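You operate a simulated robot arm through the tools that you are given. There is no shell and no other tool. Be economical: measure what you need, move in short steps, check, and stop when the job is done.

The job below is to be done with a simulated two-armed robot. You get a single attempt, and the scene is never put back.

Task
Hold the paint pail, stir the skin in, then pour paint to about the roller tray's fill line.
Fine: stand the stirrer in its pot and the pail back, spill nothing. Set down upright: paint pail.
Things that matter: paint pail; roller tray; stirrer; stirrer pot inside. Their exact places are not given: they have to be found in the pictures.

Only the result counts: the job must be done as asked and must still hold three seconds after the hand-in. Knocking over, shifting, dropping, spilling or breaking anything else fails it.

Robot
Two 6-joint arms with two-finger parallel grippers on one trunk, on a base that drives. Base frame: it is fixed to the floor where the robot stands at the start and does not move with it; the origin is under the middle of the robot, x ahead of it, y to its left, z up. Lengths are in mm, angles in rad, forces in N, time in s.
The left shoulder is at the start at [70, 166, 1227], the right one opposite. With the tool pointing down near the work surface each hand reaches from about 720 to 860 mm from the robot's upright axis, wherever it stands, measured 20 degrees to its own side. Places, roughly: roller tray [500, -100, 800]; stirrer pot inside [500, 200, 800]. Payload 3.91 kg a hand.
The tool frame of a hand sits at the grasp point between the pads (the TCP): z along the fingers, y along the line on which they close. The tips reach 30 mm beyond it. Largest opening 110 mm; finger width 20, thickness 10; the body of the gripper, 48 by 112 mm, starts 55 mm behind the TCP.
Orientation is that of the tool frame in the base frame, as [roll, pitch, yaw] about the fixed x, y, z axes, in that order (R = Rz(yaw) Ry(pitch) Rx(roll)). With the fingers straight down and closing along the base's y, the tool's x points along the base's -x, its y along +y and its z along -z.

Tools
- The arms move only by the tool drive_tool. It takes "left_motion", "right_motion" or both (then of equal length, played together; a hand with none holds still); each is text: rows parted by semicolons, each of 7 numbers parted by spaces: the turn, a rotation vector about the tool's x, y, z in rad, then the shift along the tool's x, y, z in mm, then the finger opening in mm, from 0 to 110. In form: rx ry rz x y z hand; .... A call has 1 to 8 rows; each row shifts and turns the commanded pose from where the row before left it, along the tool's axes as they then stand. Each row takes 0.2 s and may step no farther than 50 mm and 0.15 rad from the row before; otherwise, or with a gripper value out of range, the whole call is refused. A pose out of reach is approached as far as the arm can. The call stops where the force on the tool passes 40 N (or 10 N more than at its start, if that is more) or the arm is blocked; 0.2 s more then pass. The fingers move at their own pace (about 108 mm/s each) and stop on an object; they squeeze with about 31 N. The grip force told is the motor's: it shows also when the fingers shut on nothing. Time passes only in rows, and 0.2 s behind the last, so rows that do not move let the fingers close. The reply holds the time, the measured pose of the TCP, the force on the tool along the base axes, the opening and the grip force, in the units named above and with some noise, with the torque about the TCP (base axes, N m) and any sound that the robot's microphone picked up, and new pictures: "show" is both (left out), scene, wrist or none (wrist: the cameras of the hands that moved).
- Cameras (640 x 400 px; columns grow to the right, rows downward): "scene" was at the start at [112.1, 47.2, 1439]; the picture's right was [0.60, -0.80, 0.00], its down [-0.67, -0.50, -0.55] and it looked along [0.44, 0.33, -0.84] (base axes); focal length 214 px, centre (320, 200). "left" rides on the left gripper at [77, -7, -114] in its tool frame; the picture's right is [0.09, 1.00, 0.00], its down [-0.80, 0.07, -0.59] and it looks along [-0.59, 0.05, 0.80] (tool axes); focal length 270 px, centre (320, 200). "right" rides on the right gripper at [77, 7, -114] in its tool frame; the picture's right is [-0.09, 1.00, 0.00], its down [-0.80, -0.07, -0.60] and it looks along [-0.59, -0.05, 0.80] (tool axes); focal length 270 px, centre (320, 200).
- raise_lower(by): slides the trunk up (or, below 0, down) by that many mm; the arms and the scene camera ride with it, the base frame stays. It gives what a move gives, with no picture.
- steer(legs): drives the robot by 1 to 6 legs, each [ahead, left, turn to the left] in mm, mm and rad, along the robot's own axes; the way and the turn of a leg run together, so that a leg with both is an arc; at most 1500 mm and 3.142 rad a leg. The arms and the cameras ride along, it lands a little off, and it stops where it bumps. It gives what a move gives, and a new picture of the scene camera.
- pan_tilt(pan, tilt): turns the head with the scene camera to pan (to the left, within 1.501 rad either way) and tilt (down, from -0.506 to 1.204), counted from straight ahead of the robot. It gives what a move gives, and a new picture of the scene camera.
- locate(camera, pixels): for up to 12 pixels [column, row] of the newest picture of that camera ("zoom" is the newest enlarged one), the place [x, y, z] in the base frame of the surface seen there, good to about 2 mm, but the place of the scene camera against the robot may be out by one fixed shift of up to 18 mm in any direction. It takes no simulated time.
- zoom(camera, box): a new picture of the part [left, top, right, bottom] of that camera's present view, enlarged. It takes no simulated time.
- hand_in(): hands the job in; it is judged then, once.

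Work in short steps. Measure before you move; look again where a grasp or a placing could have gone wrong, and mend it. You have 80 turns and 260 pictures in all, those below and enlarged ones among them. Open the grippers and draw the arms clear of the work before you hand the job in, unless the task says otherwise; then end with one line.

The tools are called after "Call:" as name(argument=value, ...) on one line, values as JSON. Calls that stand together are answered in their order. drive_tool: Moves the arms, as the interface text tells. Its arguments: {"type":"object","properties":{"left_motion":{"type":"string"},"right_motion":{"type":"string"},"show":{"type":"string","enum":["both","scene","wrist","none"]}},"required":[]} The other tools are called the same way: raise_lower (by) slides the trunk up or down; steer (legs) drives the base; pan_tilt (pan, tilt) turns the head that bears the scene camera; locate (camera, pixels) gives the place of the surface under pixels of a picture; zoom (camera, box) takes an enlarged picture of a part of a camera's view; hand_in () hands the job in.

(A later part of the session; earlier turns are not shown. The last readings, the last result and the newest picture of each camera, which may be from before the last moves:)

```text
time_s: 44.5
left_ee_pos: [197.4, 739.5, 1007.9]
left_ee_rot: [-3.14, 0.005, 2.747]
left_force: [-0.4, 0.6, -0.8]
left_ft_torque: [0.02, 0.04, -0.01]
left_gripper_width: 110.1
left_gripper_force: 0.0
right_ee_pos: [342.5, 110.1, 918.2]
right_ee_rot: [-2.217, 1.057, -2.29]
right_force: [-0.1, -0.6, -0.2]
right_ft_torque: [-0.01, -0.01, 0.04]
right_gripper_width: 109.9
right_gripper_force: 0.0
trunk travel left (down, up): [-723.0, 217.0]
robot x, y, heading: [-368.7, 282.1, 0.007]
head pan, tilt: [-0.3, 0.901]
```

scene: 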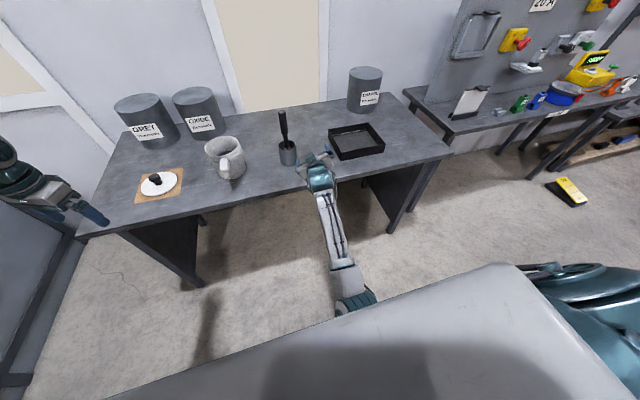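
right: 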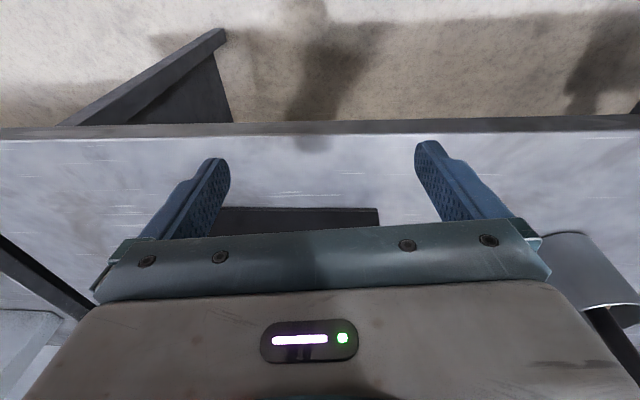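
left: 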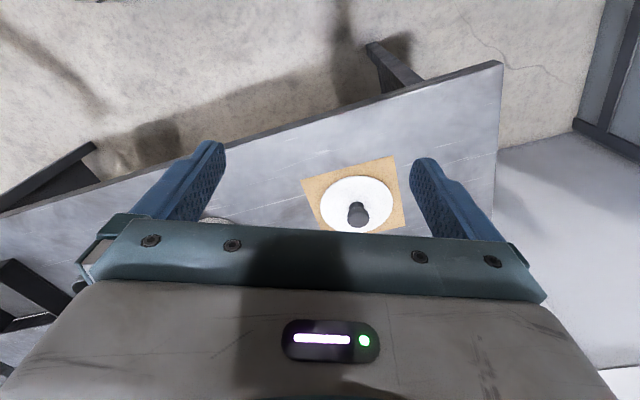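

The right hand slips in roll as it nears its inward limit, which hints at a last-joint limit. I roll it further about its tool z, which would also bring the camera on top, and then push inward.

Call:
drive_tool(right_motion="0 0 -0.15 0 0 -10 110; 0 0 -0.15 0 0 -10 110; 0 0 -0.15 0 0 -10 110; 0 0 -0.15 0 0 -10 110; 0 0 -0.15 0 0 0 110; 0 0 -0.15 0 0 0 110; 0 0 -0.15 0 0 0 110; 0 0 -0.15 0 0 0 110", show="none")

Call:
drive_tool(right_motion="0 0 -0.05 -35 0 0 110; 0 0 -0.05 -35 0 0 110; 0 0 -0.05 -35 0 0 110; 0 0 -0.05 -35 0 0 110; 0 0 -0.05 -35 0 0 110", show="both")

```text
time_s: 46.4
left_ee_pos: [198.0, 740.3, 1007.4]
left_ee_rot: [-3.139, 0.005, 2.746]
left_force: [0.8, 0.5, -0.4]
left_ft_torque: [-0.01, 0.01, -0.02]
left_gripper_width: 109.9
left_gripper_force: 0.1
right_ee_pos: [307.6, 96.5, 931.6]
right_ee_rot: [-1.858, -0.093, -1.702]
right_force: [0.1, 0.1, 0.4]
right_ft_torque: [-0.02, 0.0, -0.02]
right_gripper_width: 109.8
right_gripper_force: 0.1
trunk travel left (down, up): [-723.0, 217.0]
robot x, y, heading: [-373.7, 280.4, 0.005]
head pan, tilt: [-0.3, 0.901]
```

```text
time_s: 46.9
left_ee_pos: [198.6, 739.4, 1007.2]
left_ee_rot: [-3.138, 0.003, 2.747]
left_force: [1.1, 0.5, -0.4]
left_ft_torque: [-0.01, 0.03, 0.01]
left_gripper_width: 110.0
left_gripper_force: 0.1
right_ee_pos: [314.9, 90.7, 908.1]
right_ee_rot: [-1.857, -0.283, -1.706]
right_force: [-0.2, 1.1, -0.2]
right_ft_torque: [0.0, -0.05, 0.0]
right_gripper_width: 109.6
right_gripper_force: 0.1
right hand out of reach, approached as far as the arm can: row 2
trunk travel left (down, up): [-723.0, 217.0]
robot x, y, heading: [-370.1, 281.9, 0.002]
head pan, tilt: [-0.3, 0.901]
stopped in row 2 (right hand): the arm was blocked; the commanded pose is now the measured one
```

scene: 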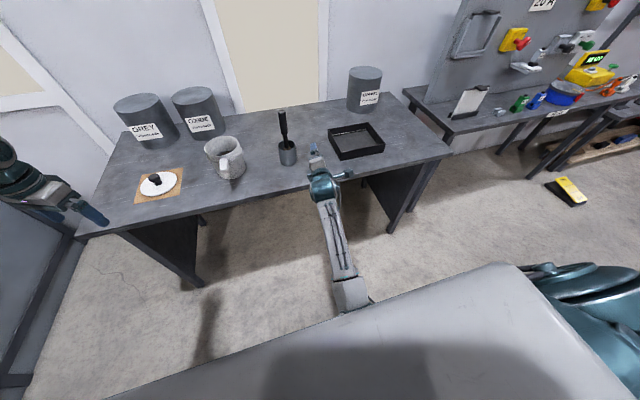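
right: 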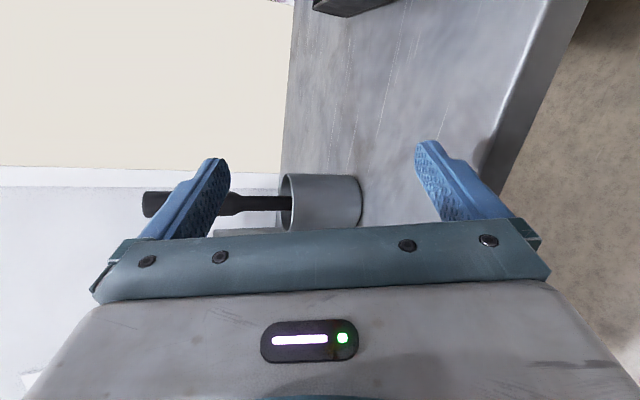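

Rolling was free, but +y is still blocked near the shoulder line. I'll measure where the elbow sits against the trunk.

Call:
locate(camera="scene", pixels=[[350, 295], [365, 300], [340, 265], [325, 190], [335, 310], [450, 270], [600, 280], [560, 300], [345, 170], [225, 150]])

Call:
zoom(camera="scene", box=[260, 130, 420, 330])

```text
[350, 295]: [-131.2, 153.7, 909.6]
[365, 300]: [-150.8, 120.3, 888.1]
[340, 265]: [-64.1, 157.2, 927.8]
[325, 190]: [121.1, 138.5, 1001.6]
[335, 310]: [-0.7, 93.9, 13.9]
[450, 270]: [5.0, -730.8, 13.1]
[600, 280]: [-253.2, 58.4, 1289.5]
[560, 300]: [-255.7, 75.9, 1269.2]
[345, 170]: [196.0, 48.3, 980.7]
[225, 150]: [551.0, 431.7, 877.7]
```

```text
2.00 times, centred on (340, 230) of scene
```

zoom: 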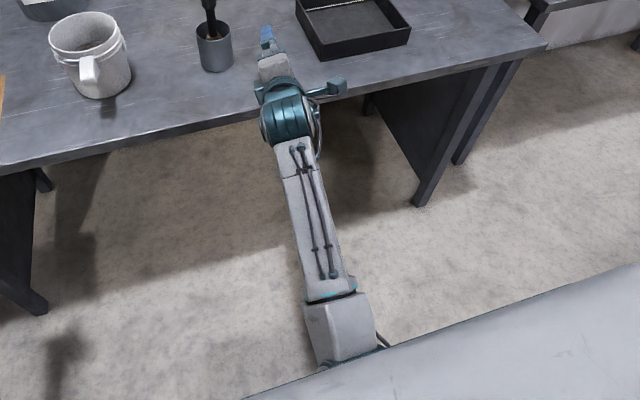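

The arm is nearly in a vertical plane and sharply bent, with the upper arm close to the trunk. I extend forward and up, yaw the tool inward (left), and test whether +y frees up.

Call:
drive_tool(right_motion="0 -0.1 0 0 -30 30 110; 0 -0.1 0 0 -30 30 110; 0 -0.1 0 0 -20 30 110; 0 -0.1 0 0 -10 25 110; 0 -0.1 0 -15 0 10 110; 0 -0.1 0 -20 0 0 110; 0 -0.1 0 -30 0 0 110; 0 0 0 -30 0 0 110", show="both")

```text
time_s: 48.7
left_ee_pos: [196.4, 746.6, 1004.5]
left_ee_rot: [-3.135, 0.005, 2.748]
left_force: [0.5, 0.3, -1.4]
left_ft_torque: [-0.07, -0.04, 0.02]
left_gripper_width: 110.1
left_gripper_force: 0.0
right_ee_pos: [422.6, 203.6, 946.2]
right_ee_rot: [-1.97, -0.033, -1.032]
right_force: [0.8, 0.6, -0.1]
right_ft_torque: [-0.03, 0.04, -0.1]
right_gripper_width: 110.1
right_gripper_force: 0.1
trunk travel left (down, up): [-723.0, 217.0]
robot x, y, heading: [-368.2, 280.9, 0.005]
head pan, tilt: [-0.3, 0.901]
```

scene: 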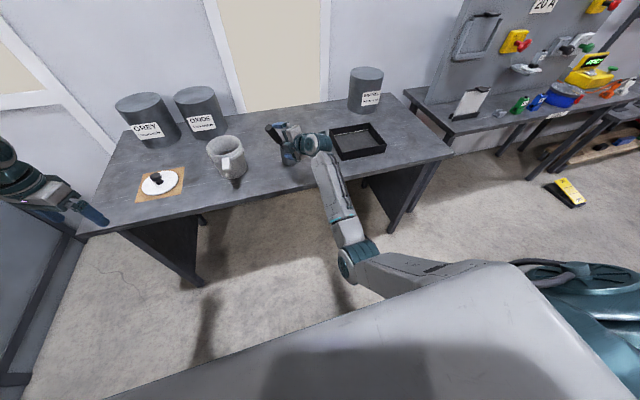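
right: 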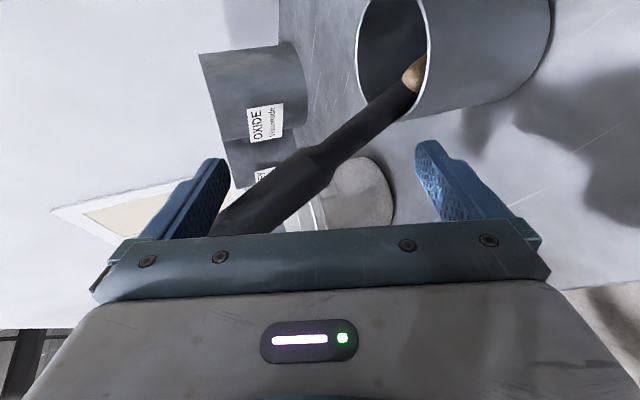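

Extending frees the right arm, which is now at (422,204,946) and uncomfortably near the stirrer, so I retreat it. At the same time I test extending the left hand forward.

Call:
drive_tool(right_motion="0 0 0 0 0 -30 110; 0 0 0 0 0 -30 110; 0 0 0 0 0 -30 110; 0 0 0 0 0 0 110; 0 0 0 0 0 0 110; 0 0 0 0 0 0 110; 0 0 0 0 0 0 110; 0 0 0 0 0 0 110", left_motion="0 0 0 -27.7 11.5 0 110; 0 0 0 -27.7 11.5 0 110; 0 0 0 -27.7 11.5 0 110; 0 0 0 -27.7 11.5 0 110; 0 0 0 -27.7 11.5 0 110; 0 0 0 -27.7 11.5 0 110; 0 0 0 -11.5 -27.7 0 110; 0 0 0 -11.5 -27.7 0 110", show="both")

```text
time_s: 50.5
left_ee_pos: [245.4, 789.1, 1016.1]
left_ee_rot: [-3.139, 0.006, 2.744]
left_force: [-0.7, 0.0, -0.4]
left_ft_torque: [0.02, -0.01, 0.01]
left_gripper_width: 110.0
left_gripper_force: 0.0
left hand out of reach, approached as far as the arm can: row 1, 2, 3, 4, 5, 6, 7, 8
right_ee_pos: [352.0, 152.1, 980.6]
right_ee_rot: [-1.966, -0.036, -1.038]
right_force: [-0.1, 0.3, -0.1]
right_ft_torque: [-0.03, 0.0, 0.0]
right_gripper_width: 110.1
right_gripper_force: 0.0
trunk travel left (down, up): [-723.0, 217.0]
robot x, y, heading: [-372.4, 278.3, 0.006]
head pan, tilt: [-0.3, 0.901]
```

scene: 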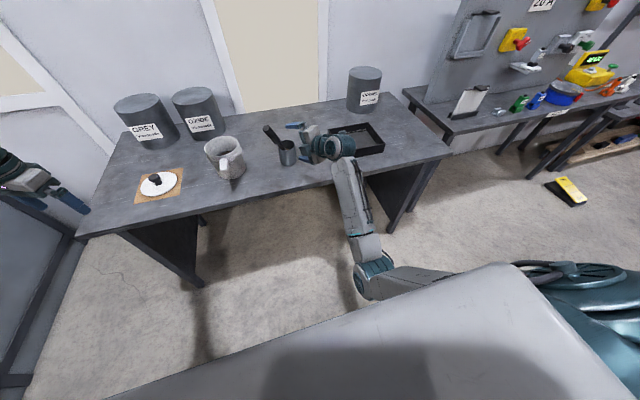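
right: 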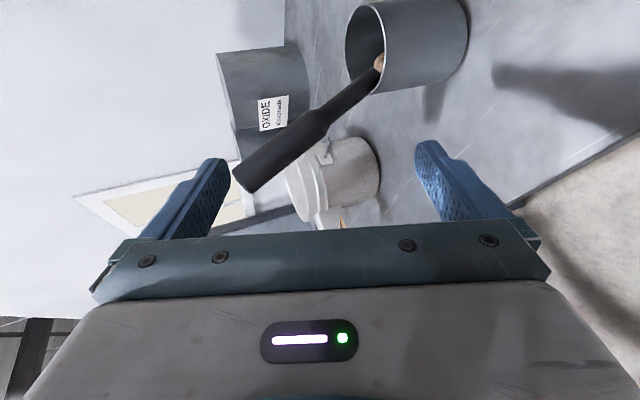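
left: 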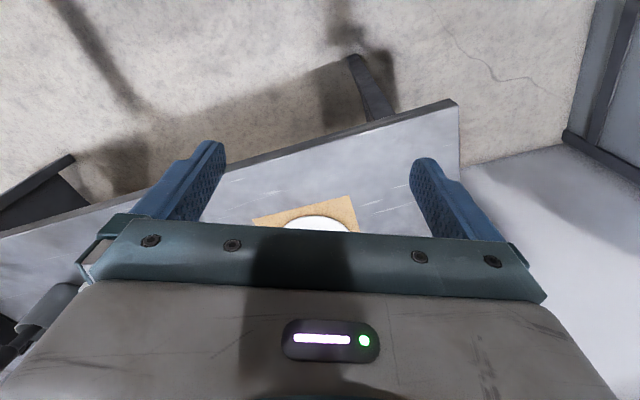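

The stirrer now leans more to the left but is still inside its pot. The right arm's freedom came from tilting its tool forward, so I tilt the left tool forward too and move it inward.

Call:
drive_tool(left_motion="0 -0.15 0 0 0 0 110; 0 -0.15 0 0 0 0 110; 0 -0.15 0 0 0 0 110; 0 -0.15 0 0 0 0 110; 0 -0.15 0 0 0 0 110; 0 -0.15 0 0 0 0 110; 0 -0.15 0 0 0 0 110; 0 -0.15 0 0 0 0 110", show="none")

Call:
drive_tool(left_motion="0 0 0.1 0 -35 0 110; 0 0 0.1 0 -35 0 110; 0 0 0.1 0 -35 0 110; 0 0 0.1 0 -35 0 110; 0 0 0.1 0 -35 0 110; 0 0 0.1 0 -35 0 110", show="both")

```text
time_s: 52.3
left_ee_pos: [209.9, 795.4, 1031.4]
left_ee_rot: [-3.138, 1.206, 2.749]
left_force: [-0.3, 0.1, 0.5]
left_ft_torque: [-0.03, 0.0, 0.02]
left_gripper_width: 109.9
left_gripper_force: 0.0
left hand out of reach, approached as far as the arm can: row 5, 6, 7, 8
right_ee_pos: [350.2, 153.7, 981.7]
right_ee_rot: [-1.968, -0.038, -1.038]
right_force: [-0.1, -0.5, 0.0]
right_ft_torque: [-0.01, 0.05, 0.0]
right_gripper_width: 110.1
right_gripper_force: 0.1
trunk travel left (down, up): [-723.0, 217.0]
robot x, y, heading: [-372.3, 277.9, 0.005]
head pan, tilt: [-0.3, 0.901]
```

```text
time_s: 53.7
left_ee_pos: [121.3, 611.0, 981.9]
left_ee_rot: [2.17, 0.878, 1.661]
left_force: [0.5, -0.2, -0.6]
left_ft_torque: [0.0, 0.0, 0.0]
left_gripper_width: 110.1
left_gripper_force: 0.1
left hand out of reach, approached as far as the arm can: row 1
right_ee_pos: [353.8, 151.7, 979.1]
right_ee_rot: [-1.968, -0.032, -1.036]
right_force: [0.3, 0.0, -1.3]
right_ft_torque: [0.03, 0.02, 0.05]
right_gripper_width: 110.0
right_gripper_force: 0.0
trunk travel left (down, up): [-723.0, 217.0]
robot x, y, heading: [-370.0, 281.4, 0.007]
head pan, tilt: [-0.3, 0.901]
```

scene: 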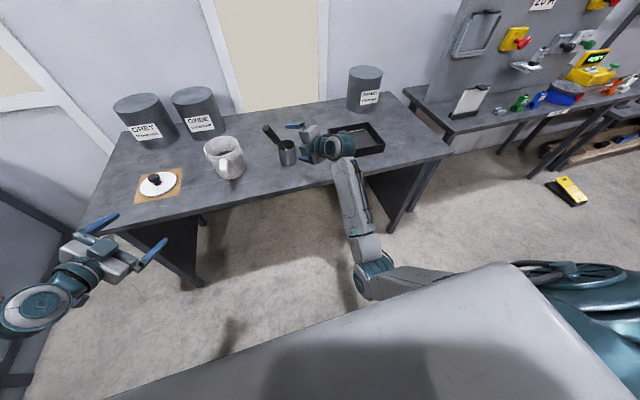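
left: 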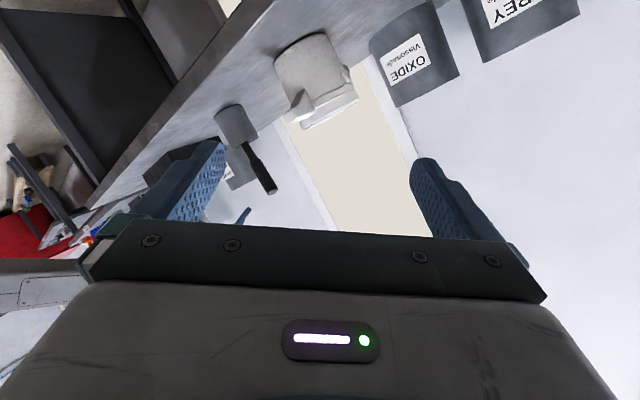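

Tilting freed the left hand, which moved inward to (121,611,982). Both arms now work from the robot's present place, so I measure the stirrer and pail through the wrist cameras.

Call:
zoom(camera="left", box=[200, 20, 400, 220])

Call:
zoom(camera="scene", box=[190, 100, 330, 200])

Call:
locate(camera="right", pixels=[[240, 180], [262, 175], [300, 130], [325, 108], [350, 85], [378, 65], [350, 30], [385, 90], [440, 90], [300, 190], [330, 160]])

Call:
locate(camera="left", pixels=[[272, 190], [262, 165], [248, 145], [300, 125], [330, 110], [355, 92], [310, 70], [280, 70], [340, 65], [315, 120]])

```text
2.00 times, centred on (300, 120) of left
```

zoom: 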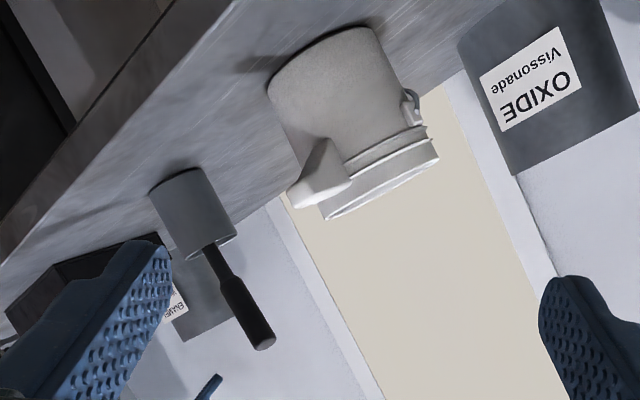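

```text
4.00 times, centred on (260, 150) of scene
```

zoom: 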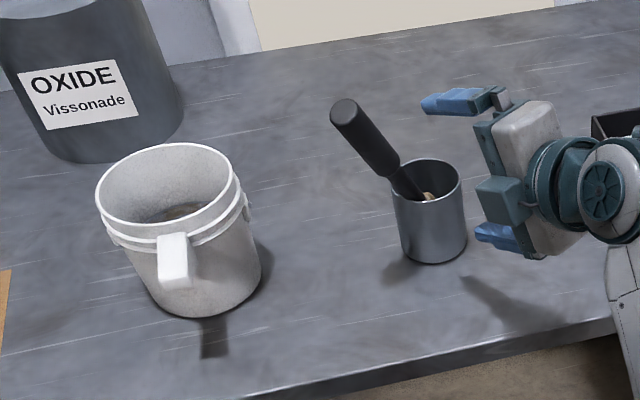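

```text
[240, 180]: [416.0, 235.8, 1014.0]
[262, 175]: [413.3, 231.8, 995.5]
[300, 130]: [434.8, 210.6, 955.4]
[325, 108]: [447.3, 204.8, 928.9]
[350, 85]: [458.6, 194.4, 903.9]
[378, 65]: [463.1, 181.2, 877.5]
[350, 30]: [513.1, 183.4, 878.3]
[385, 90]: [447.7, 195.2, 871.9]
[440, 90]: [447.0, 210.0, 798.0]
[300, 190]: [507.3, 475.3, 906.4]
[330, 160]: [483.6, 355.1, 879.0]
```

```text
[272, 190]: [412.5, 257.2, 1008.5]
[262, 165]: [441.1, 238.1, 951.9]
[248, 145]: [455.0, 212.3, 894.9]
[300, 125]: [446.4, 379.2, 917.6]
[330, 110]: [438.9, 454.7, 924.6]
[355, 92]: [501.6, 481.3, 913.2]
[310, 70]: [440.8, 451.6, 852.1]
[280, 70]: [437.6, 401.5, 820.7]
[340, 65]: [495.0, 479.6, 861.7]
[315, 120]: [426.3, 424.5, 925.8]
```

The stirrer's axis runs from about (457,203,900) up to (414,246,1012), leaning toward -x and +y. I retreat the right hand a little and roll it so its closing axis suits the stirrer with the camera on top.

Call:
drive_tool(right_motion="0 0 0 0 0 -40 110; 0 0 -0.15 0 0 0 110; 0 0 -0.15 0 0 0 110; 0 0 -0.15 0 0 0 110; 0 0 -0.15 0 0 0 110; 0 0 -0.15 0 0 0 110; 0 0 -0.15 0 0 0 110; 0 0 -0.15 0 0 0 110", show="none")

Call:
drive_tool(right_motion="0 0 -0.15 0 0 0 110; 0 0 -0.15 0 0 0 110; 0 0 -0.15 0 0 0 110; 0 0 -0.15 0 0 0 110; 0 0 -0.15 0 0 0 110; 0 0 -0.15 0 0 0 110; 0 0 -0.13 0 0 0 110", show="both")

```text
time_s: 55.5
left_ee_pos: [120.8, 612.1, 982.6]
left_ee_rot: [2.17, 0.88, 1.661]
left_force: [-0.1, 0.0, -1.1]
left_ft_torque: [0.02, -0.01, -0.01]
left_gripper_width: 109.9
left_gripper_force: 0.0
right_ee_pos: [315.5, 130.2, 1000.6]
right_ee_rot: [-2.256, -0.91, -0.479]
right_force: [-1.0, 0.6, 0.1]
right_ft_torque: [0.02, 0.01, 0.02]
right_gripper_width: 110.0
right_gripper_force: 0.0
right hand out of reach, approached as far as the arm can: row 8
trunk travel left (down, up): [-723.0, 217.0]
robot x, y, heading: [-376.4, 282.2, 0.003]
head pan, tilt: [-0.3, 0.901]
```

```text
time_s: 57.1
left_ee_pos: [121.1, 612.2, 983.5]
left_ee_rot: [2.169, 0.879, 1.66]
left_force: [0.6, -1.3, -0.4]
left_ft_torque: [0.02, 0.0, 0.0]
left_gripper_width: 109.8
left_gripper_force: 0.1
right_ee_pos: [315.5, 130.7, 1000.6]
right_ee_rot: [-2.254, -0.909, -0.483]
right_force: [0.9, 0.3, -0.7]
right_ft_torque: [0.03, 0.05, 0.02]
right_gripper_width: 109.8
right_gripper_force: 0.1
right hand out of reach, approached as far as the arm can: row 1, 2, 3, 4, 5, 6, 7
trunk travel left (down, up): [-723.0, 217.0]
robot x, y, heading: [-372.4, 283.2, 0.004]
head pan, tilt: [-0.3, 0.901]
```

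scene: 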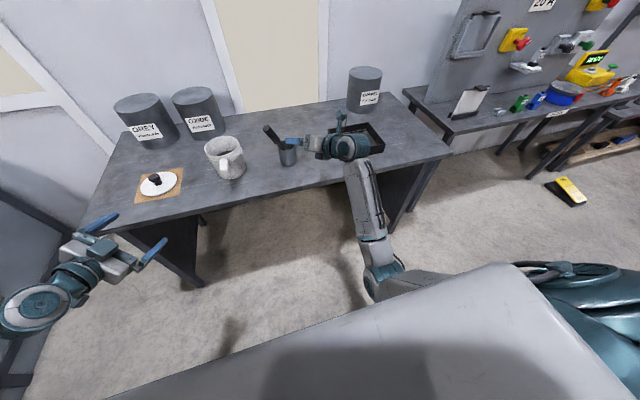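
right: 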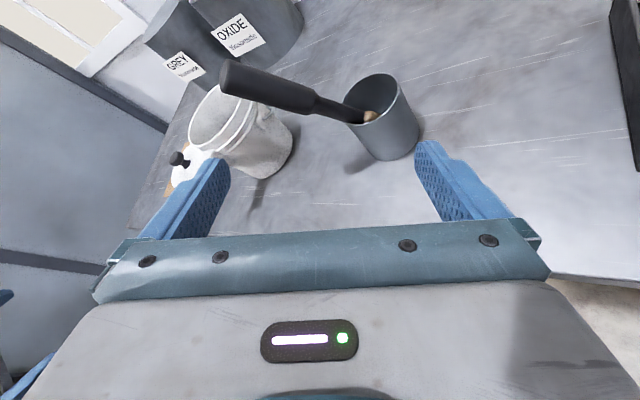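

The last joint limits that way, so I roll the other way by about 2.07 rad and yaw 20° left. That brings the closing axis perpendicular to the leaning stirrer.

Call:
drive_tool(right_motion="0 0 0.15 0 0 0 110; 0 0 0.15 0 0 0 110; 0 0 0.15 0 0 0 110; 0 0 0.15 0 0 0 110; 0 0 0.15 0 0 0 110; 0 0 0.15 0 0 0 110; 0 0 0.15 0 0 0 110; 0 0 0.15 0 0 0 110", show="none")

Call:
drive_tool(right_motion="0 0 0.15 0 0 0 110; 0 0 0.15 0 0 0 110; 0 0 0.15 0 0 0 110; 0 0 0.15 0 0 0 110; 0 0 0.15 0 0 0 110; 0 0 0.12 0 0 0 110; -0.11 -0.064 -0.054 0 0 0 110; -0.11 -0.064 -0.054 0 0 0 110", show="both")

```text
time_s: 58.9
left_ee_pos: [120.1, 612.6, 981.8]
left_ee_rot: [2.169, 0.881, 1.659]
left_force: [-1.1, -0.9, -0.1]
left_ft_torque: [-0.02, 0.01, 0.02]
left_gripper_width: 110.1
left_gripper_force: 0.1
right_ee_pos: [317.6, 130.1, 1000.6]
right_ee_rot: [-1.976, 0.158, -1.123]
right_force: [1.3, 0.3, 0.1]
right_ft_torque: [0.02, 0.01, 0.03]
right_gripper_width: 109.9
right_gripper_force: 0.1
trunk travel left (down, up): [-723.0, 217.0]
robot x, y, heading: [-368.8, 283.8, 0.002]
head pan, tilt: [-0.3, 0.901]
```

```text
time_s: 60.7
left_ee_pos: [121.1, 611.7, 982.1]
left_ee_rot: [2.17, 0.878, 1.66]
left_force: [-0.5, -0.8, -0.8]
left_ft_torque: [0.02, 0.01, -0.02]
left_gripper_width: 110.0
left_gripper_force: 0.0
right_ee_pos: [317.5, 129.4, 1001.1]
right_ee_rot: [-2.266, 0.92, -1.36]
right_force: [0.4, 0.3, 0.1]
right_ft_torque: [0.01, 0.0, 0.02]
right_gripper_width: 110.1
right_gripper_force: 0.0
trunk travel left (down, up): [-723.0, 217.0]
robot x, y, heading: [-368.5, 277.9, 0.003]
head pan, tilt: [-0.3, 0.901]
```

scene: 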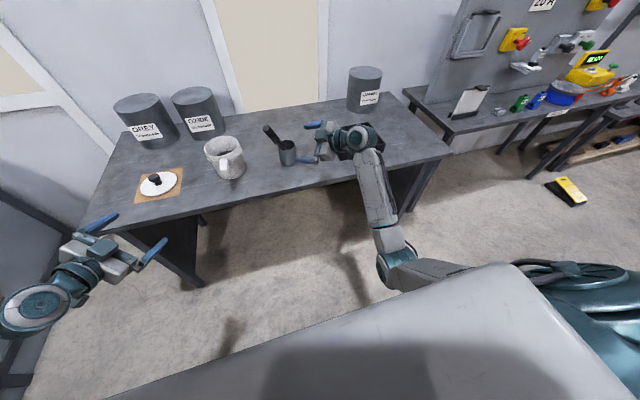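
right: 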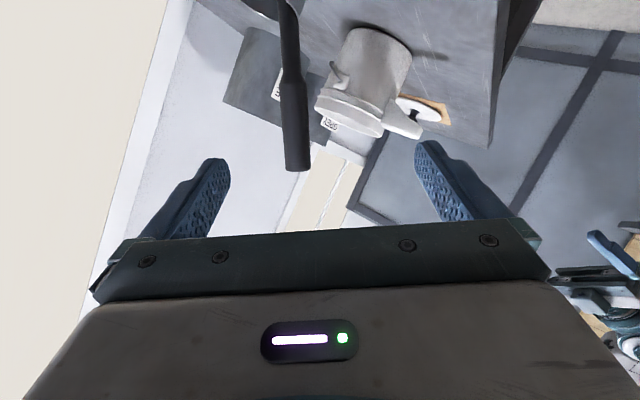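

The stirrer now stands vertical in the right wrist view at column ~295, between the fingers. I measure points along it for the approach.

Call:
locate(camera="right", pixels=[[298, 168], [297, 150], [284, 140], [308, 140], [294, 120], [291, 80], [288, 40], [288, 10], [400, 125], [370, 70]])

```text
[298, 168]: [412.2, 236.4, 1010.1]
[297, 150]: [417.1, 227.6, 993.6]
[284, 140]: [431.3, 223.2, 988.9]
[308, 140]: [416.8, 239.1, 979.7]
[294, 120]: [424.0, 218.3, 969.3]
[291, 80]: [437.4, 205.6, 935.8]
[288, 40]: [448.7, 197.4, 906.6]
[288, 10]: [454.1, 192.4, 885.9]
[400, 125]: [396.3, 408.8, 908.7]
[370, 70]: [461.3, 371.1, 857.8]
```

The stirrer axis is at about (425,232,986) at grip height. I shift sideways to align, then advance 143 mm along the tool with the fingers open.

Call:
drive_tool(right_motion="0 0 0 -35.2 -26.6 0 90; 0 0 0 0 0 45 90; 0 0 0 0 0 45 90; 0 0 0 0 0 40 90", show="wrist")

```text
time_s: 61.7
left_ee_pos: [120.8, 613.1, 982.2]
left_ee_rot: [2.173, 0.882, 1.662]
left_force: [-0.5, 0.8, -0.2]
left_ft_torque: [0.0, 0.01, 0.01]
left_gripper_width: 110.0
left_gripper_force: 0.1
right_ee_pos: [418.3, 225.3, 989.7]
right_ee_rot: [-2.267, 0.918, -1.364]
right_force: [-0.6, -0.2, 0.5]
right_ft_torque: [-0.01, -0.02, 0.02]
right_gripper_width: 90.1
right_gripper_force: 0.0
trunk travel left (down, up): [-723.0, 217.0]
robot x, y, heading: [-369.6, 281.8, 0.006]
head pan, tilt: [-0.3, 0.901]
```

right: 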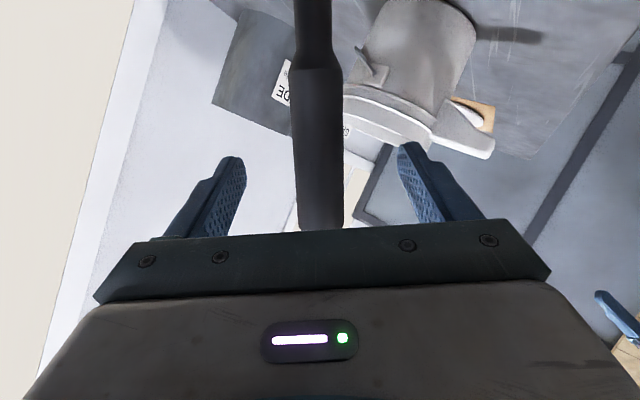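

The stirrer is centred between the fingers at column 318. I advance 8 mm and close.

Call:
drive_tool(right_motion="0 0 0 0 0 8 90; 0 0 0 0 0 0 0; 0 0 0 0 0 0 0; 0 0 0 0 0 0 0; 0 0 0 0 0 0 0", show="both")

```text
time_s: 62.9
left_ee_pos: [120.4, 612.1, 982.4]
left_ee_rot: [2.17, 0.88, 1.659]
left_force: [0.8, -0.7, 0.5]
left_ft_torque: [0.0, 0.0, 0.01]
left_gripper_width: 109.9
left_gripper_force: 0.1
right_ee_pos: [422.1, 227.9, 987.6]
right_ee_rot: [-2.268, 0.918, -1.361]
right_force: [-0.6, 3.2, -1.3]
right_ft_torque: [0.47, 0.22, 0.12]
right_gripper_width: 26.8
right_gripper_force: 31.4
trunk travel left (down, up): [-723.0, 217.0]
robot x, y, heading: [-373.3, 284.4, 0.011]
head pan, tilt: [-0.3, 0.901]
```

scene: 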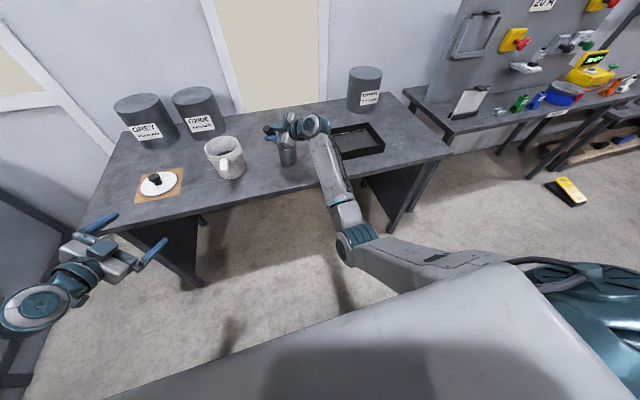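
right: 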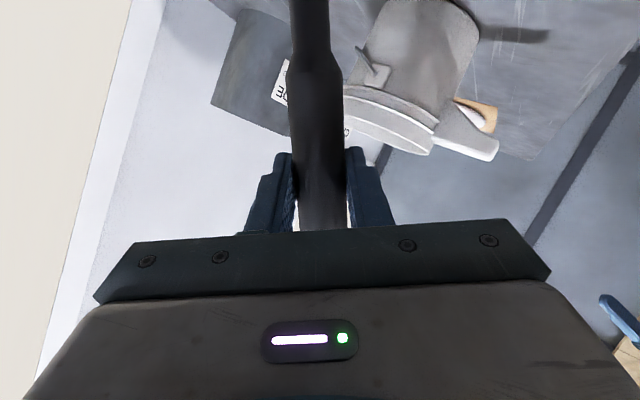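

The stirrer is gripped at 26.8 mm. I lift it along its own axis, 120 mm, so it doesn't drag the pot.

Call:
drive_tool(right_motion="0 0 0 -23.5 -0.4 -8.7 0; 0 0 0 -28.2 -0.5 -10.4 0; 0 0 0 -28.2 -0.5 -10.4 0; 0 0 0 -28.2 -0.5 -10.4 0; 0 0 0 -28.2 -0.5 -10.4 0", show="both")

Call:
zoom(camera="scene", box=[190, 60, 350, 200])

```text
time_s: 64.1
left_ee_pos: [120.0, 612.9, 982.2]
left_ee_rot: [2.171, 0.883, 1.658]
left_force: [0.1, 0.1, 0.6]
left_ft_torque: [-0.01, 0.0, 0.05]
left_gripper_width: 110.1
left_gripper_force: 0.0
right_ee_pos: [371.7, 275.9, 1116.8]
right_ee_rot: [-2.266, 0.918, -1.363]
right_force: [-0.8, 0.0, -0.6]
right_ft_torque: [0.01, 0.05, -0.03]
right_gripper_width: 26.7
right_gripper_force: 31.4
trunk travel left (down, up): [-723.0, 217.0]
robot x, y, heading: [-374.3, 283.6, 0.004]
head pan, tilt: [-0.3, 0.901]
```

scene: 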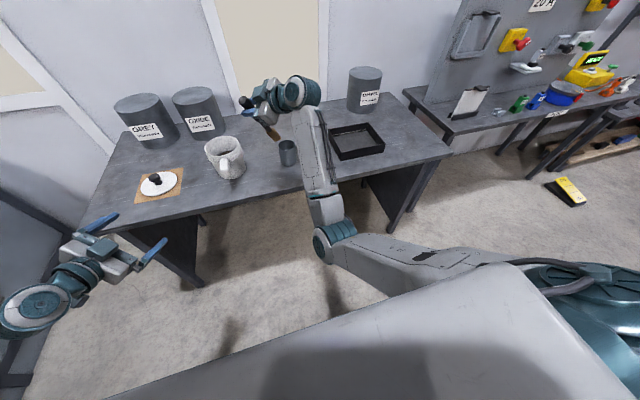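
right: 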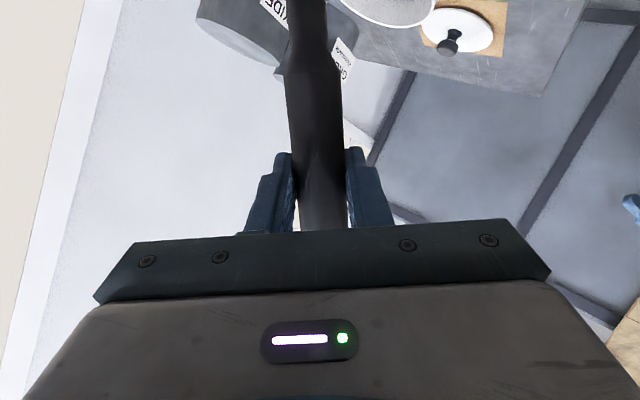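

```text
2.86 times, centred on (270, 130) of scene
```

zoom: 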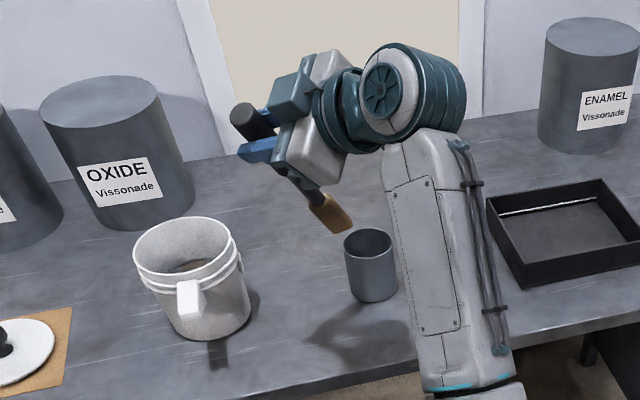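

The stirrer is free of the pot with its brown paddle below, and the pot is undisturbed. I straighten it to vertical and level the left hand's closing axis to suit the pail handle.

Call:
drive_tool(right_motion="-0.04 -0.023 0.11 0 0 0 0; -0.04 -0.023 0.11 0 0 0 0; -0.04 -0.023 0.11 0 0 0 0; -0.04 -0.023 0.11 0 0 0 0; 0 0 0 -20 0 0 0; 0 0 0 -20 0 0 0; 0 0 0 0 0 0 0", left_motion="0 0 -0.15 0 0 0 110; 0 0 -0.15 0 0 0 110; 0 0 -0.15 0 0 0 110; 0 0 -0.15 0 0 0 110; -0.122 0 -0.047 0 0 0 110; -0.122 0 -0.047 0 0 0 110; -0.122 0 -0.047 0 0 0 110", show="both")

```text
time_s: 65.7
left_ee_pos: [121.4, 613.3, 982.5]
left_ee_rot: [3.138, 1.202, 3.138]
left_force: [0.0, -0.8, 0.2]
left_ft_torque: [-0.03, 0.02, 0.01]
left_gripper_width: 110.3
left_gripper_force: 0.1
right_ee_pos: [380.7, 283.9, 1153.9]
right_ee_rot: [-3.097, 1.218, -2.108]
right_force: [0.3, -0.1, -1.0]
right_ft_torque: [0.02, -0.02, 0.03]
right_gripper_width: 26.5
right_gripper_force: 31.3
trunk travel left (down, up): [-723.0, 217.0]
robot x, y, heading: [-372.7, 282.6, 0.006]
head pan, tilt: [-0.3, 0.901]
```

scene: 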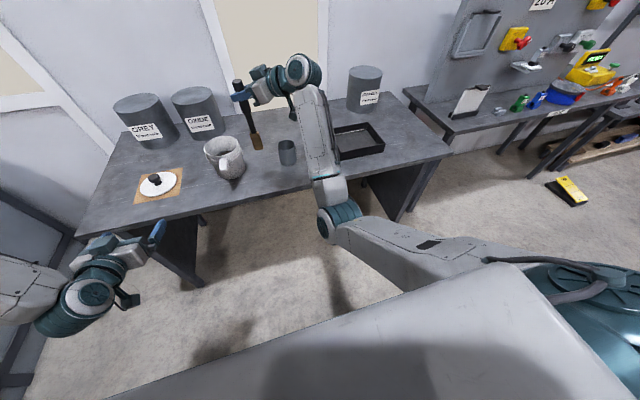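
right: 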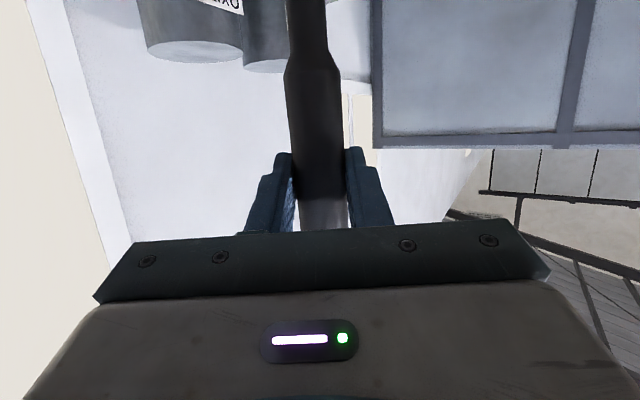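
left: 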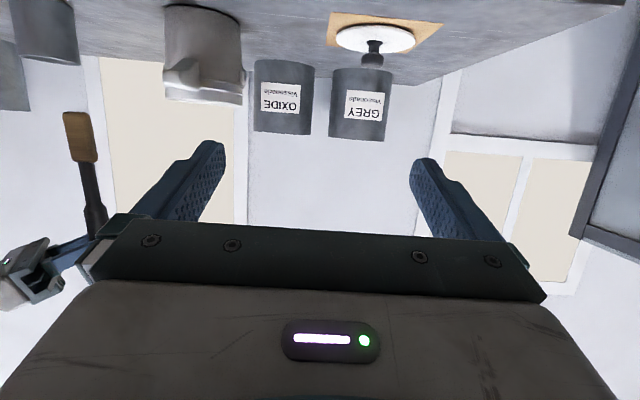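

The left hand is level with pitch 1.2, and the stirrer is vertical. I look closer at the handle from the left camera to measure its section.

Call:
zoom(camera="left", box=[140, 0, 260, 120])

Call:
locate(camera="left", pixels=[[180, 78], [176, 88], [185, 72], [195, 80], [172, 80], [168, 75], [180, 60], [78, 115], [92, 190], [68, 115], [95, 150]])

```text
3.33 times, centred on (200, 60) of left
```

zoom: 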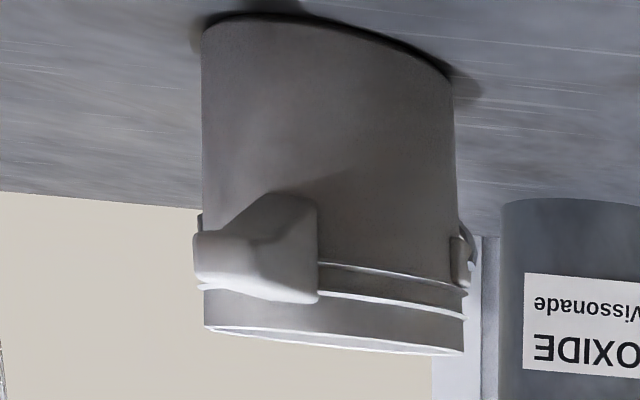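

```text
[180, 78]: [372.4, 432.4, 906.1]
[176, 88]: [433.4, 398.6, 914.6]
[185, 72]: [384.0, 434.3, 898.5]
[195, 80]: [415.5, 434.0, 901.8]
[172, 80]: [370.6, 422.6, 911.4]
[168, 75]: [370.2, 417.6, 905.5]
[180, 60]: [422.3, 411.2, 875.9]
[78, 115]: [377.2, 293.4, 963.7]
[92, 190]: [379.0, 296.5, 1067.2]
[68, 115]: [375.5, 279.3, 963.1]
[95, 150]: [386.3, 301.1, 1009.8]
```

The handle spans x 370–425, y 413–434 and z ~890–914. I bring the left hand to a pre-grasp at about (330,424,935).

Call:
drive_tool(left_motion="0 0 0 -4.4 -27 30.3 80; 0 0 0 -4.4 -27 30.3 80; 0 0 0 -4.4 -27 30.3 80; 0 0 0 -4.4 -27 30.3 80; 0 0 0 -4.4 -27 30.3 80; 0 0 0 -4.4 -27 30.3 80; 0 0 0 -4.4 -27 30.3 80; 0 0 0 0 0 0 80", show="both")

```text
time_s: 67.5
left_ee_pos: [194.2, 637.5, 985.7]
left_ee_rot: [-3.137, 1.203, -3.141]
left_force: [-0.2, 0.2, 0.1]
left_ft_torque: [-0.01, -0.01, -0.01]
left_gripper_width: 79.9
left_gripper_force: 0.0
left hand out of reach, approached as far as the arm can: row 1, 2, 3, 4, 5, 6, 7
right_ee_pos: [379.3, 287.0, 1154.9]
right_ee_rot: [-3.089, 1.217, -2.101]
right_force: [-0.2, -0.4, -1.4]
right_ft_torque: [0.04, -0.02, 0.0]
right_gripper_width: 26.7
right_gripper_force: 30.8
trunk travel left (down, up): [-723.0, 217.0]
robot x, y, heading: [-370.1, 282.6, -0.0]
head pan, tilt: [-0.3, 0.901]
```

scene: 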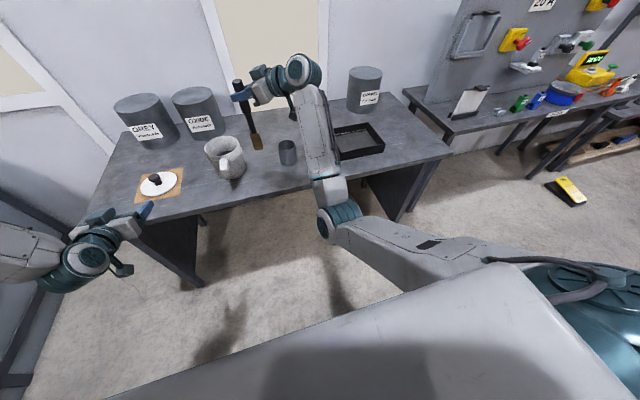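
left: 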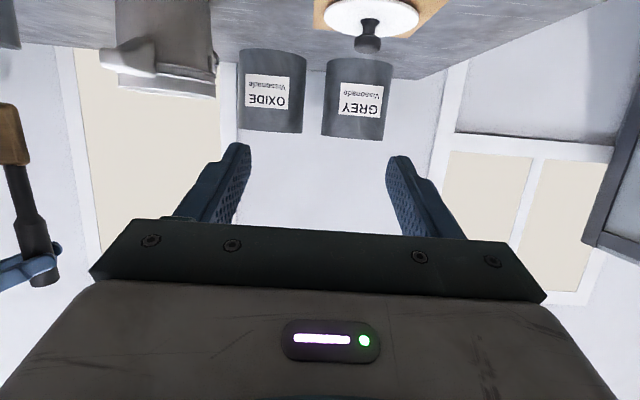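

The left wrist seems unable to swing inside about 30° of its shoulder. I test how far the right wrist can go inward past its shoulder line, with the stirrer tip well above the pail.

Call:
drive_tool(right_motion="0 0 0 -20 0 0 0; 0 0 0 -12 20.2 32.4 0; 0 0 0 -12 20.2 32.4 0; 0 0 0 -12 20.2 32.4 0; 0 0 0 -12 20.2 32.4 0", left_motion="0 0 0.15 0 0 -30 80; 0 0 0.15 0 0 -30 80; 0 0 0.15 0 0 -30 80; 0 0 0.15 0 0 0 80; 0 0 0.15 0 0 0 80", show="scene")

```text
time_s: 68.7
left_ee_pos: [110.7, 639.0, 1018.0]
left_ee_rot: [2.088, 0.751, 1.936]
left_force: [-0.9, 0.0, -0.4]
left_ft_torque: [0.03, 0.0, 0.05]
left_gripper_width: 80.0
left_gripper_force: 0.1
right_ee_pos: [420.8, 418.3, 1169.4]
right_ee_rot: [-3.093, 1.214, -2.104]
right_force: [0.3, -0.2, -0.7]
right_ft_torque: [0.03, -0.04, 0.02]
right_gripper_width: 26.9
right_gripper_force: 31.0
right hand out of reach, approached as far as the arm can: row 4, 5
trunk travel left (down, up): [-723.0, 217.0]
robot x, y, heading: [-371.3, 283.4, -0.003]
head pan, tilt: [-0.3, 0.901]
```

scene: 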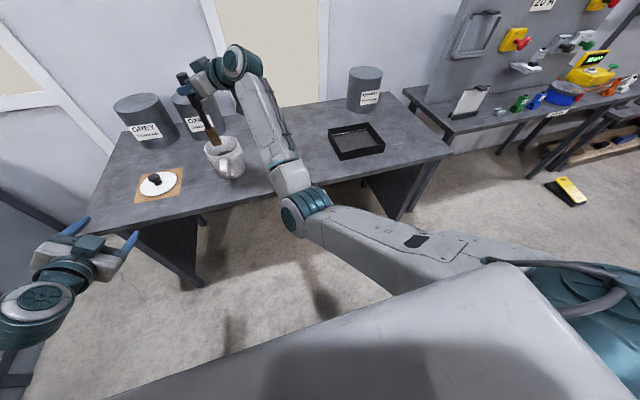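

The right hand does reach the pail, at (421,418,1169). The left is stuck in an elbow-up branch. The right began hanging nearly straight and came up elbow-down, so I'll straighten the left arm downward in front of the bench to switch its branch.

Call:
drive_tool(left_motion="0 0 -0.15 0 0 -20 110; 0 0 -0.15 0 0 -20 110; 0 0 -0.15 0 0 -20 110; 0 0 -0.15 0 0 -20 110; 0 0 -0.15 0 0 -20 110; 0 0.15 0 0 0 0 110; 0 0.15 0 0 0 0 110; 0 0.15 0 0 0 0 110", show="none")

Call:
drive_tool(left_motion="0 0.15 0 0 0 0 110; 0 0.15 0 0 0 0 110; 0 0.15 0 0 0 0 110; 0 0.15 0 0 0 0 110; 0 0.15 0 0 0 0 110; 0 0 0 0 0 45 110; 0 0 0 0 0 45 110; 0 0 0 0 0 45 110", show="none")

Call:
drive_tool(left_motion="0 0 0 10 0 48 110; 0 0 0 10 0 48 110; 0 0 0 10 0 48 110; 0 0 0 10 0 48 110; 0 0 0 10 0 48 110; 0 0 0 10 0 48 110; 0 0 0 10 0 48 110; 0 0 0 10 0 48 110", show="none")

Call:
pan_tilt(pan=0.8, tilt=0.8)

```text
time_s: 70.5
left_ee_pos: [60.2, 620.0, 940.6]
left_ee_rot: [-3.11, 0.887, -3.141]
left_force: [-0.2, 0.6, 0.8]
left_ft_torque: [-0.01, -0.01, -0.06]
left_gripper_width: 110.0
left_gripper_force: 0.1
left hand out of reach, approached as far as the arm can: row 2, 3, 4, 5, 6, 7, 8
right_ee_pos: [417.6, 420.8, 1172.5]
right_ee_rot: [-3.081, 1.215, -2.093]
right_force: [-0.6, 0.3, -0.6]
right_ft_torque: [-0.03, -0.02, -0.02]
right_gripper_width: 26.9
right_gripper_force: 30.5
trunk travel left (down, up): [-723.0, 217.0]
robot x, y, heading: [-369.1, 280.2, 0.007]
head pan, tilt: [-0.3, 0.901]
```

```text
time_s: 72.3
left_ee_pos: [121.1, 657.3, 814.0]
left_ee_rot: [-2.999, 0.302, 3.092]
left_force: [0.5, -0.4, 0.5]
left_ft_torque: [0.0, -0.01, 0.0]
left_gripper_width: 109.9
left_gripper_force: 0.1
left hand out of reach, approached as far as the arm can: row 1, 2, 3, 4, 5, 6, 7, 8
right_ee_pos: [420.5, 418.1, 1171.3]
right_ee_rot: [-3.09, 1.215, -2.103]
right_force: [0.3, 0.3, -1.5]
right_ft_torque: [-0.01, 0.0, -0.02]
right_gripper_width: 26.9
right_gripper_force: 30.9
trunk travel left (down, up): [-723.0, 217.0]
robot x, y, heading: [-375.1, 281.5, 0.004]
head pan, tilt: [-0.3, 0.901]
```

```text
time_s: 74.1
left_ee_pos: [120.4, 655.7, 815.4]
left_ee_rot: [-3.001, 0.302, 3.094]
left_force: [0.0, 0.2, 0.5]
left_ft_torque: [-0.01, -0.02, 0.01]
left_gripper_width: 109.9
left_gripper_force: 0.1
left hand out of reach, approached as far as the arm can: row 1, 2, 3, 4, 5, 6, 7, 8
right_ee_pos: [419.1, 417.5, 1170.3]
right_ee_rot: [-3.092, 1.216, -2.104]
right_force: [-0.3, 0.8, -0.7]
right_ft_torque: [-0.02, 0.01, 0.02]
right_gripper_width: 26.8
right_gripper_force: 31.3
trunk travel left (down, up): [-723.0, 217.0]
robot x, y, heading: [-371.6, 279.6, 0.004]
head pan, tilt: [-0.3, 0.901]
```

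```text
time_s: 75.4
left_ee_pos: [120.6, 655.1, 814.2]
left_ee_rot: [-3.003, 0.304, 3.096]
left_force: [0.2, -0.3, 0.3]
left_ft_torque: [0.01, -0.02, -0.05]
left_gripper_width: 110.0
left_gripper_force: 0.1
right_ee_pos: [419.8, 417.7, 1171.9]
right_ee_rot: [-3.092, 1.217, -2.103]
right_force: [-0.5, -0.3, 0.0]
right_ft_torque: [0.0, 0.0, 0.0]
right_gripper_width: 26.7
right_gripper_force: 30.7
trunk travel left (down, up): [-723.0, 217.0]
robot x, y, heading: [-375.0, 282.8, 0.007]
head pan, tilt: [0.799, 0.799]
```

scene: 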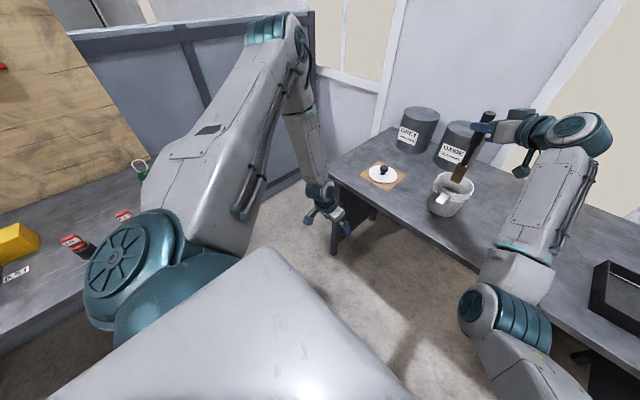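

The left arm is stuck in its branch even low. I'll try straightening it forward and outward above the bench's left end, then come back lower and inward so the elbow may drop below.

Call:
drive_tool(left_motion="0 -0.15 0 -10 10 -45 110; 0 -0.15 0 -20 10 -40 110; 0 -0.15 0 -30 10 -30 110; 0 -0.15 0 -40 10 -10 110; 0 -0.15 0 -40 10 0 110; 0 -0.15 0 -40 10 10 110; 0 0 0 -30 20 30 110; 0 0 0 -20 25 35 110", show="none")

Call:
drive_tool(left_motion="0 0 0 -10 25 40 110; 0 0 0 -10 25 40 110; 0 0 0 -10 25 40 110; 0 0 0 -10 25 40 110; 0 0 0 -10 25 40 110; 0 0 0 -10 25 40 110; 0 0 0 -10 25 40 110; 0 0 0 -10 25 40 110", show="scene")

```text
time_s: 77.2
left_ee_pos: [305.6, 771.8, 1027.6]
left_ee_rot: [-2.783, 1.18, -2.898]
left_force: [0.3, -0.1, 0.6]
left_ft_torque: [-0.03, -0.02, -0.01]
left_gripper_width: 109.9
left_gripper_force: 0.0
left hand out of reach, approached as far as the arm can: row 1, 2, 3
right_ee_pos: [421.7, 418.4, 1170.1]
right_ee_rot: [-3.097, 1.214, -2.108]
right_force: [0.6, 0.1, -0.7]
right_ft_torque: [0.03, 0.01, 0.03]
right_gripper_width: 26.7
right_gripper_force: 31.0
trunk travel left (down, up): [-723.0, 217.0]
robot x, y, heading: [-372.3, 279.5, 0.009]
head pan, tilt: [0.799, 0.799]
```

```text
time_s: 79.0
left_ee_pos: [463.9, 857.8, 1076.6]
left_ee_rot: [-2.779, 1.182, -2.896]
left_force: [-0.2, 0.1, -0.1]
left_ft_torque: [0.02, -0.03, 0.02]
left_gripper_width: 110.1
left_gripper_force: 0.2
left hand out of reach, approached as far as the arm can: row 3, 4, 5, 6, 7, 8
right_ee_pos: [419.2, 416.5, 1171.7]
right_ee_rot: [-3.091, 1.217, -2.103]
right_force: [0.0, -0.2, -1.2]
right_ft_torque: [-0.01, -0.02, -0.02]
right_gripper_width: 27.0
right_gripper_force: 30.4
trunk travel left (down, up): [-723.0, 217.0]
robot x, y, heading: [-369.8, 280.8, 0.004]
head pan, tilt: [0.799, 0.799]
```

scene: 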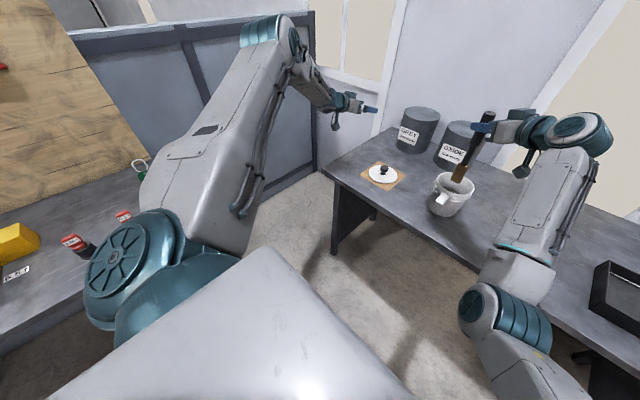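

Straightening didn't switch it. A new plan is to turn the robot about 0.35 rad left near (0,80), where the left can grip the handle with fingers above and below, from the left side, while the right stirs. First I retract both arms, and yaw the right hand left.

Call:
drive_tool(left_motion="0 0 0 24 -20.7 -32 110; 0 0 0 24 -20.7 -32 110; 0 0 0 24 -20.7 -32 110; 0 0 0 24 -20.7 -32 110; 0 0 0 24 -20.7 -32 110; 0 0 0 24 -20.7 -32 110; 0 0 0 24 -20.7 -32 110; 0 0 0 24 -20.7 -32 110", right_motion="-0.07 0 -0.026 4.6 24.7 -12.3 0; -0.07 0 -0.026 4 25.5 -10.8 0; -0.07 0 -0.026 3.2 26.5 -8.6 0; -0.07 0 -0.026 2.5 27 -6.8 0; -0.07 0 -0.026 1.8 27.5 -5 0; -0.07 0 -0.026 1 27.9 -2.8 0; -0.07 0 -0.026 0.3 28 -0.9 0; -0.07 0 -0.026 -0.3 28 0.9 0", show="none")

Call:
drive_tool(left_motion="0.0431 -0.0736 0.1226 0 0 0 110; 0.0431 -0.0736 0.1226 0 0 0 110; 0.0431 -0.0736 0.1226 0 0 0 110; 0.0431 -0.0736 0.1226 0 0 0 110; 0.0431 -0.0736 0.1226 0 0 0 110; 0.0431 -0.0736 0.1226 0 0 0 110; 0.0431 -0.0736 0.1226 0 0 0 110", show="none")

Call:
drive_tool(left_motion="0.0431 -0.0736 0.1226 0 0 0 110; 0.0431 -0.0736 0.1226 0 0 0 110; 0.0431 -0.0736 0.1226 0 0 0 110; 0.0431 -0.0736 0.1226 0 0 0 110; 0.0431 -0.0736 0.1226 0 0 0 110; 0.0431 -0.0736 0.1226 0 0 0 110; 0.0431 -0.0736 0.1226 0 0 0 110", show="scene")

```text
time_s: 80.8
left_ee_pos: [145.2, 698.9, 1008.7]
left_ee_rot: [-2.781, 1.183, -2.895]
left_force: [-0.1, -0.7, 0.3]
left_ft_torque: [-0.03, -0.01, 0.0]
left_gripper_width: 110.1
left_gripper_force: 0.0
left hand out of reach, approached as far as the arm can: row 8
right_ee_pos: [234.5, 382.0, 1171.2]
right_ee_rot: [-3.072, 1.198, -1.493]
right_force: [0.4, -1.0, -1.2]
right_ft_torque: [0.01, 0.01, 0.01]
right_gripper_width: 26.6
right_gripper_force: 31.1
right hand out of reach, approached as far as the arm can: row 1, 2, 3, 4, 5, 6, 7, 8
trunk travel left (down, up): [-723.0, 217.0]
robot x, y, heading: [-373.6, 282.0, 0.012]
head pan, tilt: [0.799, 0.799]
```

```text
time_s: 82.4
left_ee_pos: [149.2, 702.4, 1009.2]
left_ee_rot: [1.492, 0.9, 0.954]
left_force: [0.2, -0.2, -0.2]
left_ft_torque: [0.01, 0.01, -0.01]
left_gripper_width: 110.0
left_gripper_force: 0.1
right_ee_pos: [235.7, 383.7, 1166.5]
right_ee_rot: [-3.096, 1.197, -1.518]
right_force: [0.6, 0.4, -0.2]
right_ft_torque: [0.02, 0.0, -0.03]
right_gripper_width: 26.7
right_gripper_force: 31.1
trunk travel left (down, up): [-723.0, 217.0]
robot x, y, heading: [-372.6, 279.1, 0.004]
head pan, tilt: [0.799, 0.799]
```

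```text
time_s: 84.0
left_ee_pos: [148.7, 701.2, 1007.5]
left_ee_rot: [1.573, -0.003, 0.438]
left_force: [-0.6, 0.2, 0.2]
left_ft_torque: [-0.01, 0.03, -0.02]
left_gripper_width: 110.2
left_gripper_force: 0.0
right_ee_pos: [238.2, 382.4, 1166.3]
right_ee_rot: [-3.101, 1.197, -1.523]
right_force: [-0.2, -0.1, -0.6]
right_ft_torque: [0.01, -0.02, 0.01]
right_gripper_width: 26.6
right_gripper_force: 31.5
trunk travel left (down, up): [-723.0, 217.0]
robot x, y, heading: [-366.6, 278.1, 0.006]
head pan, tilt: [0.799, 0.799]
```

scene: 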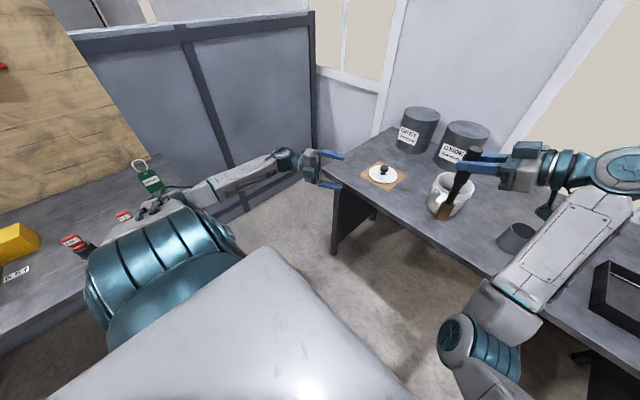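

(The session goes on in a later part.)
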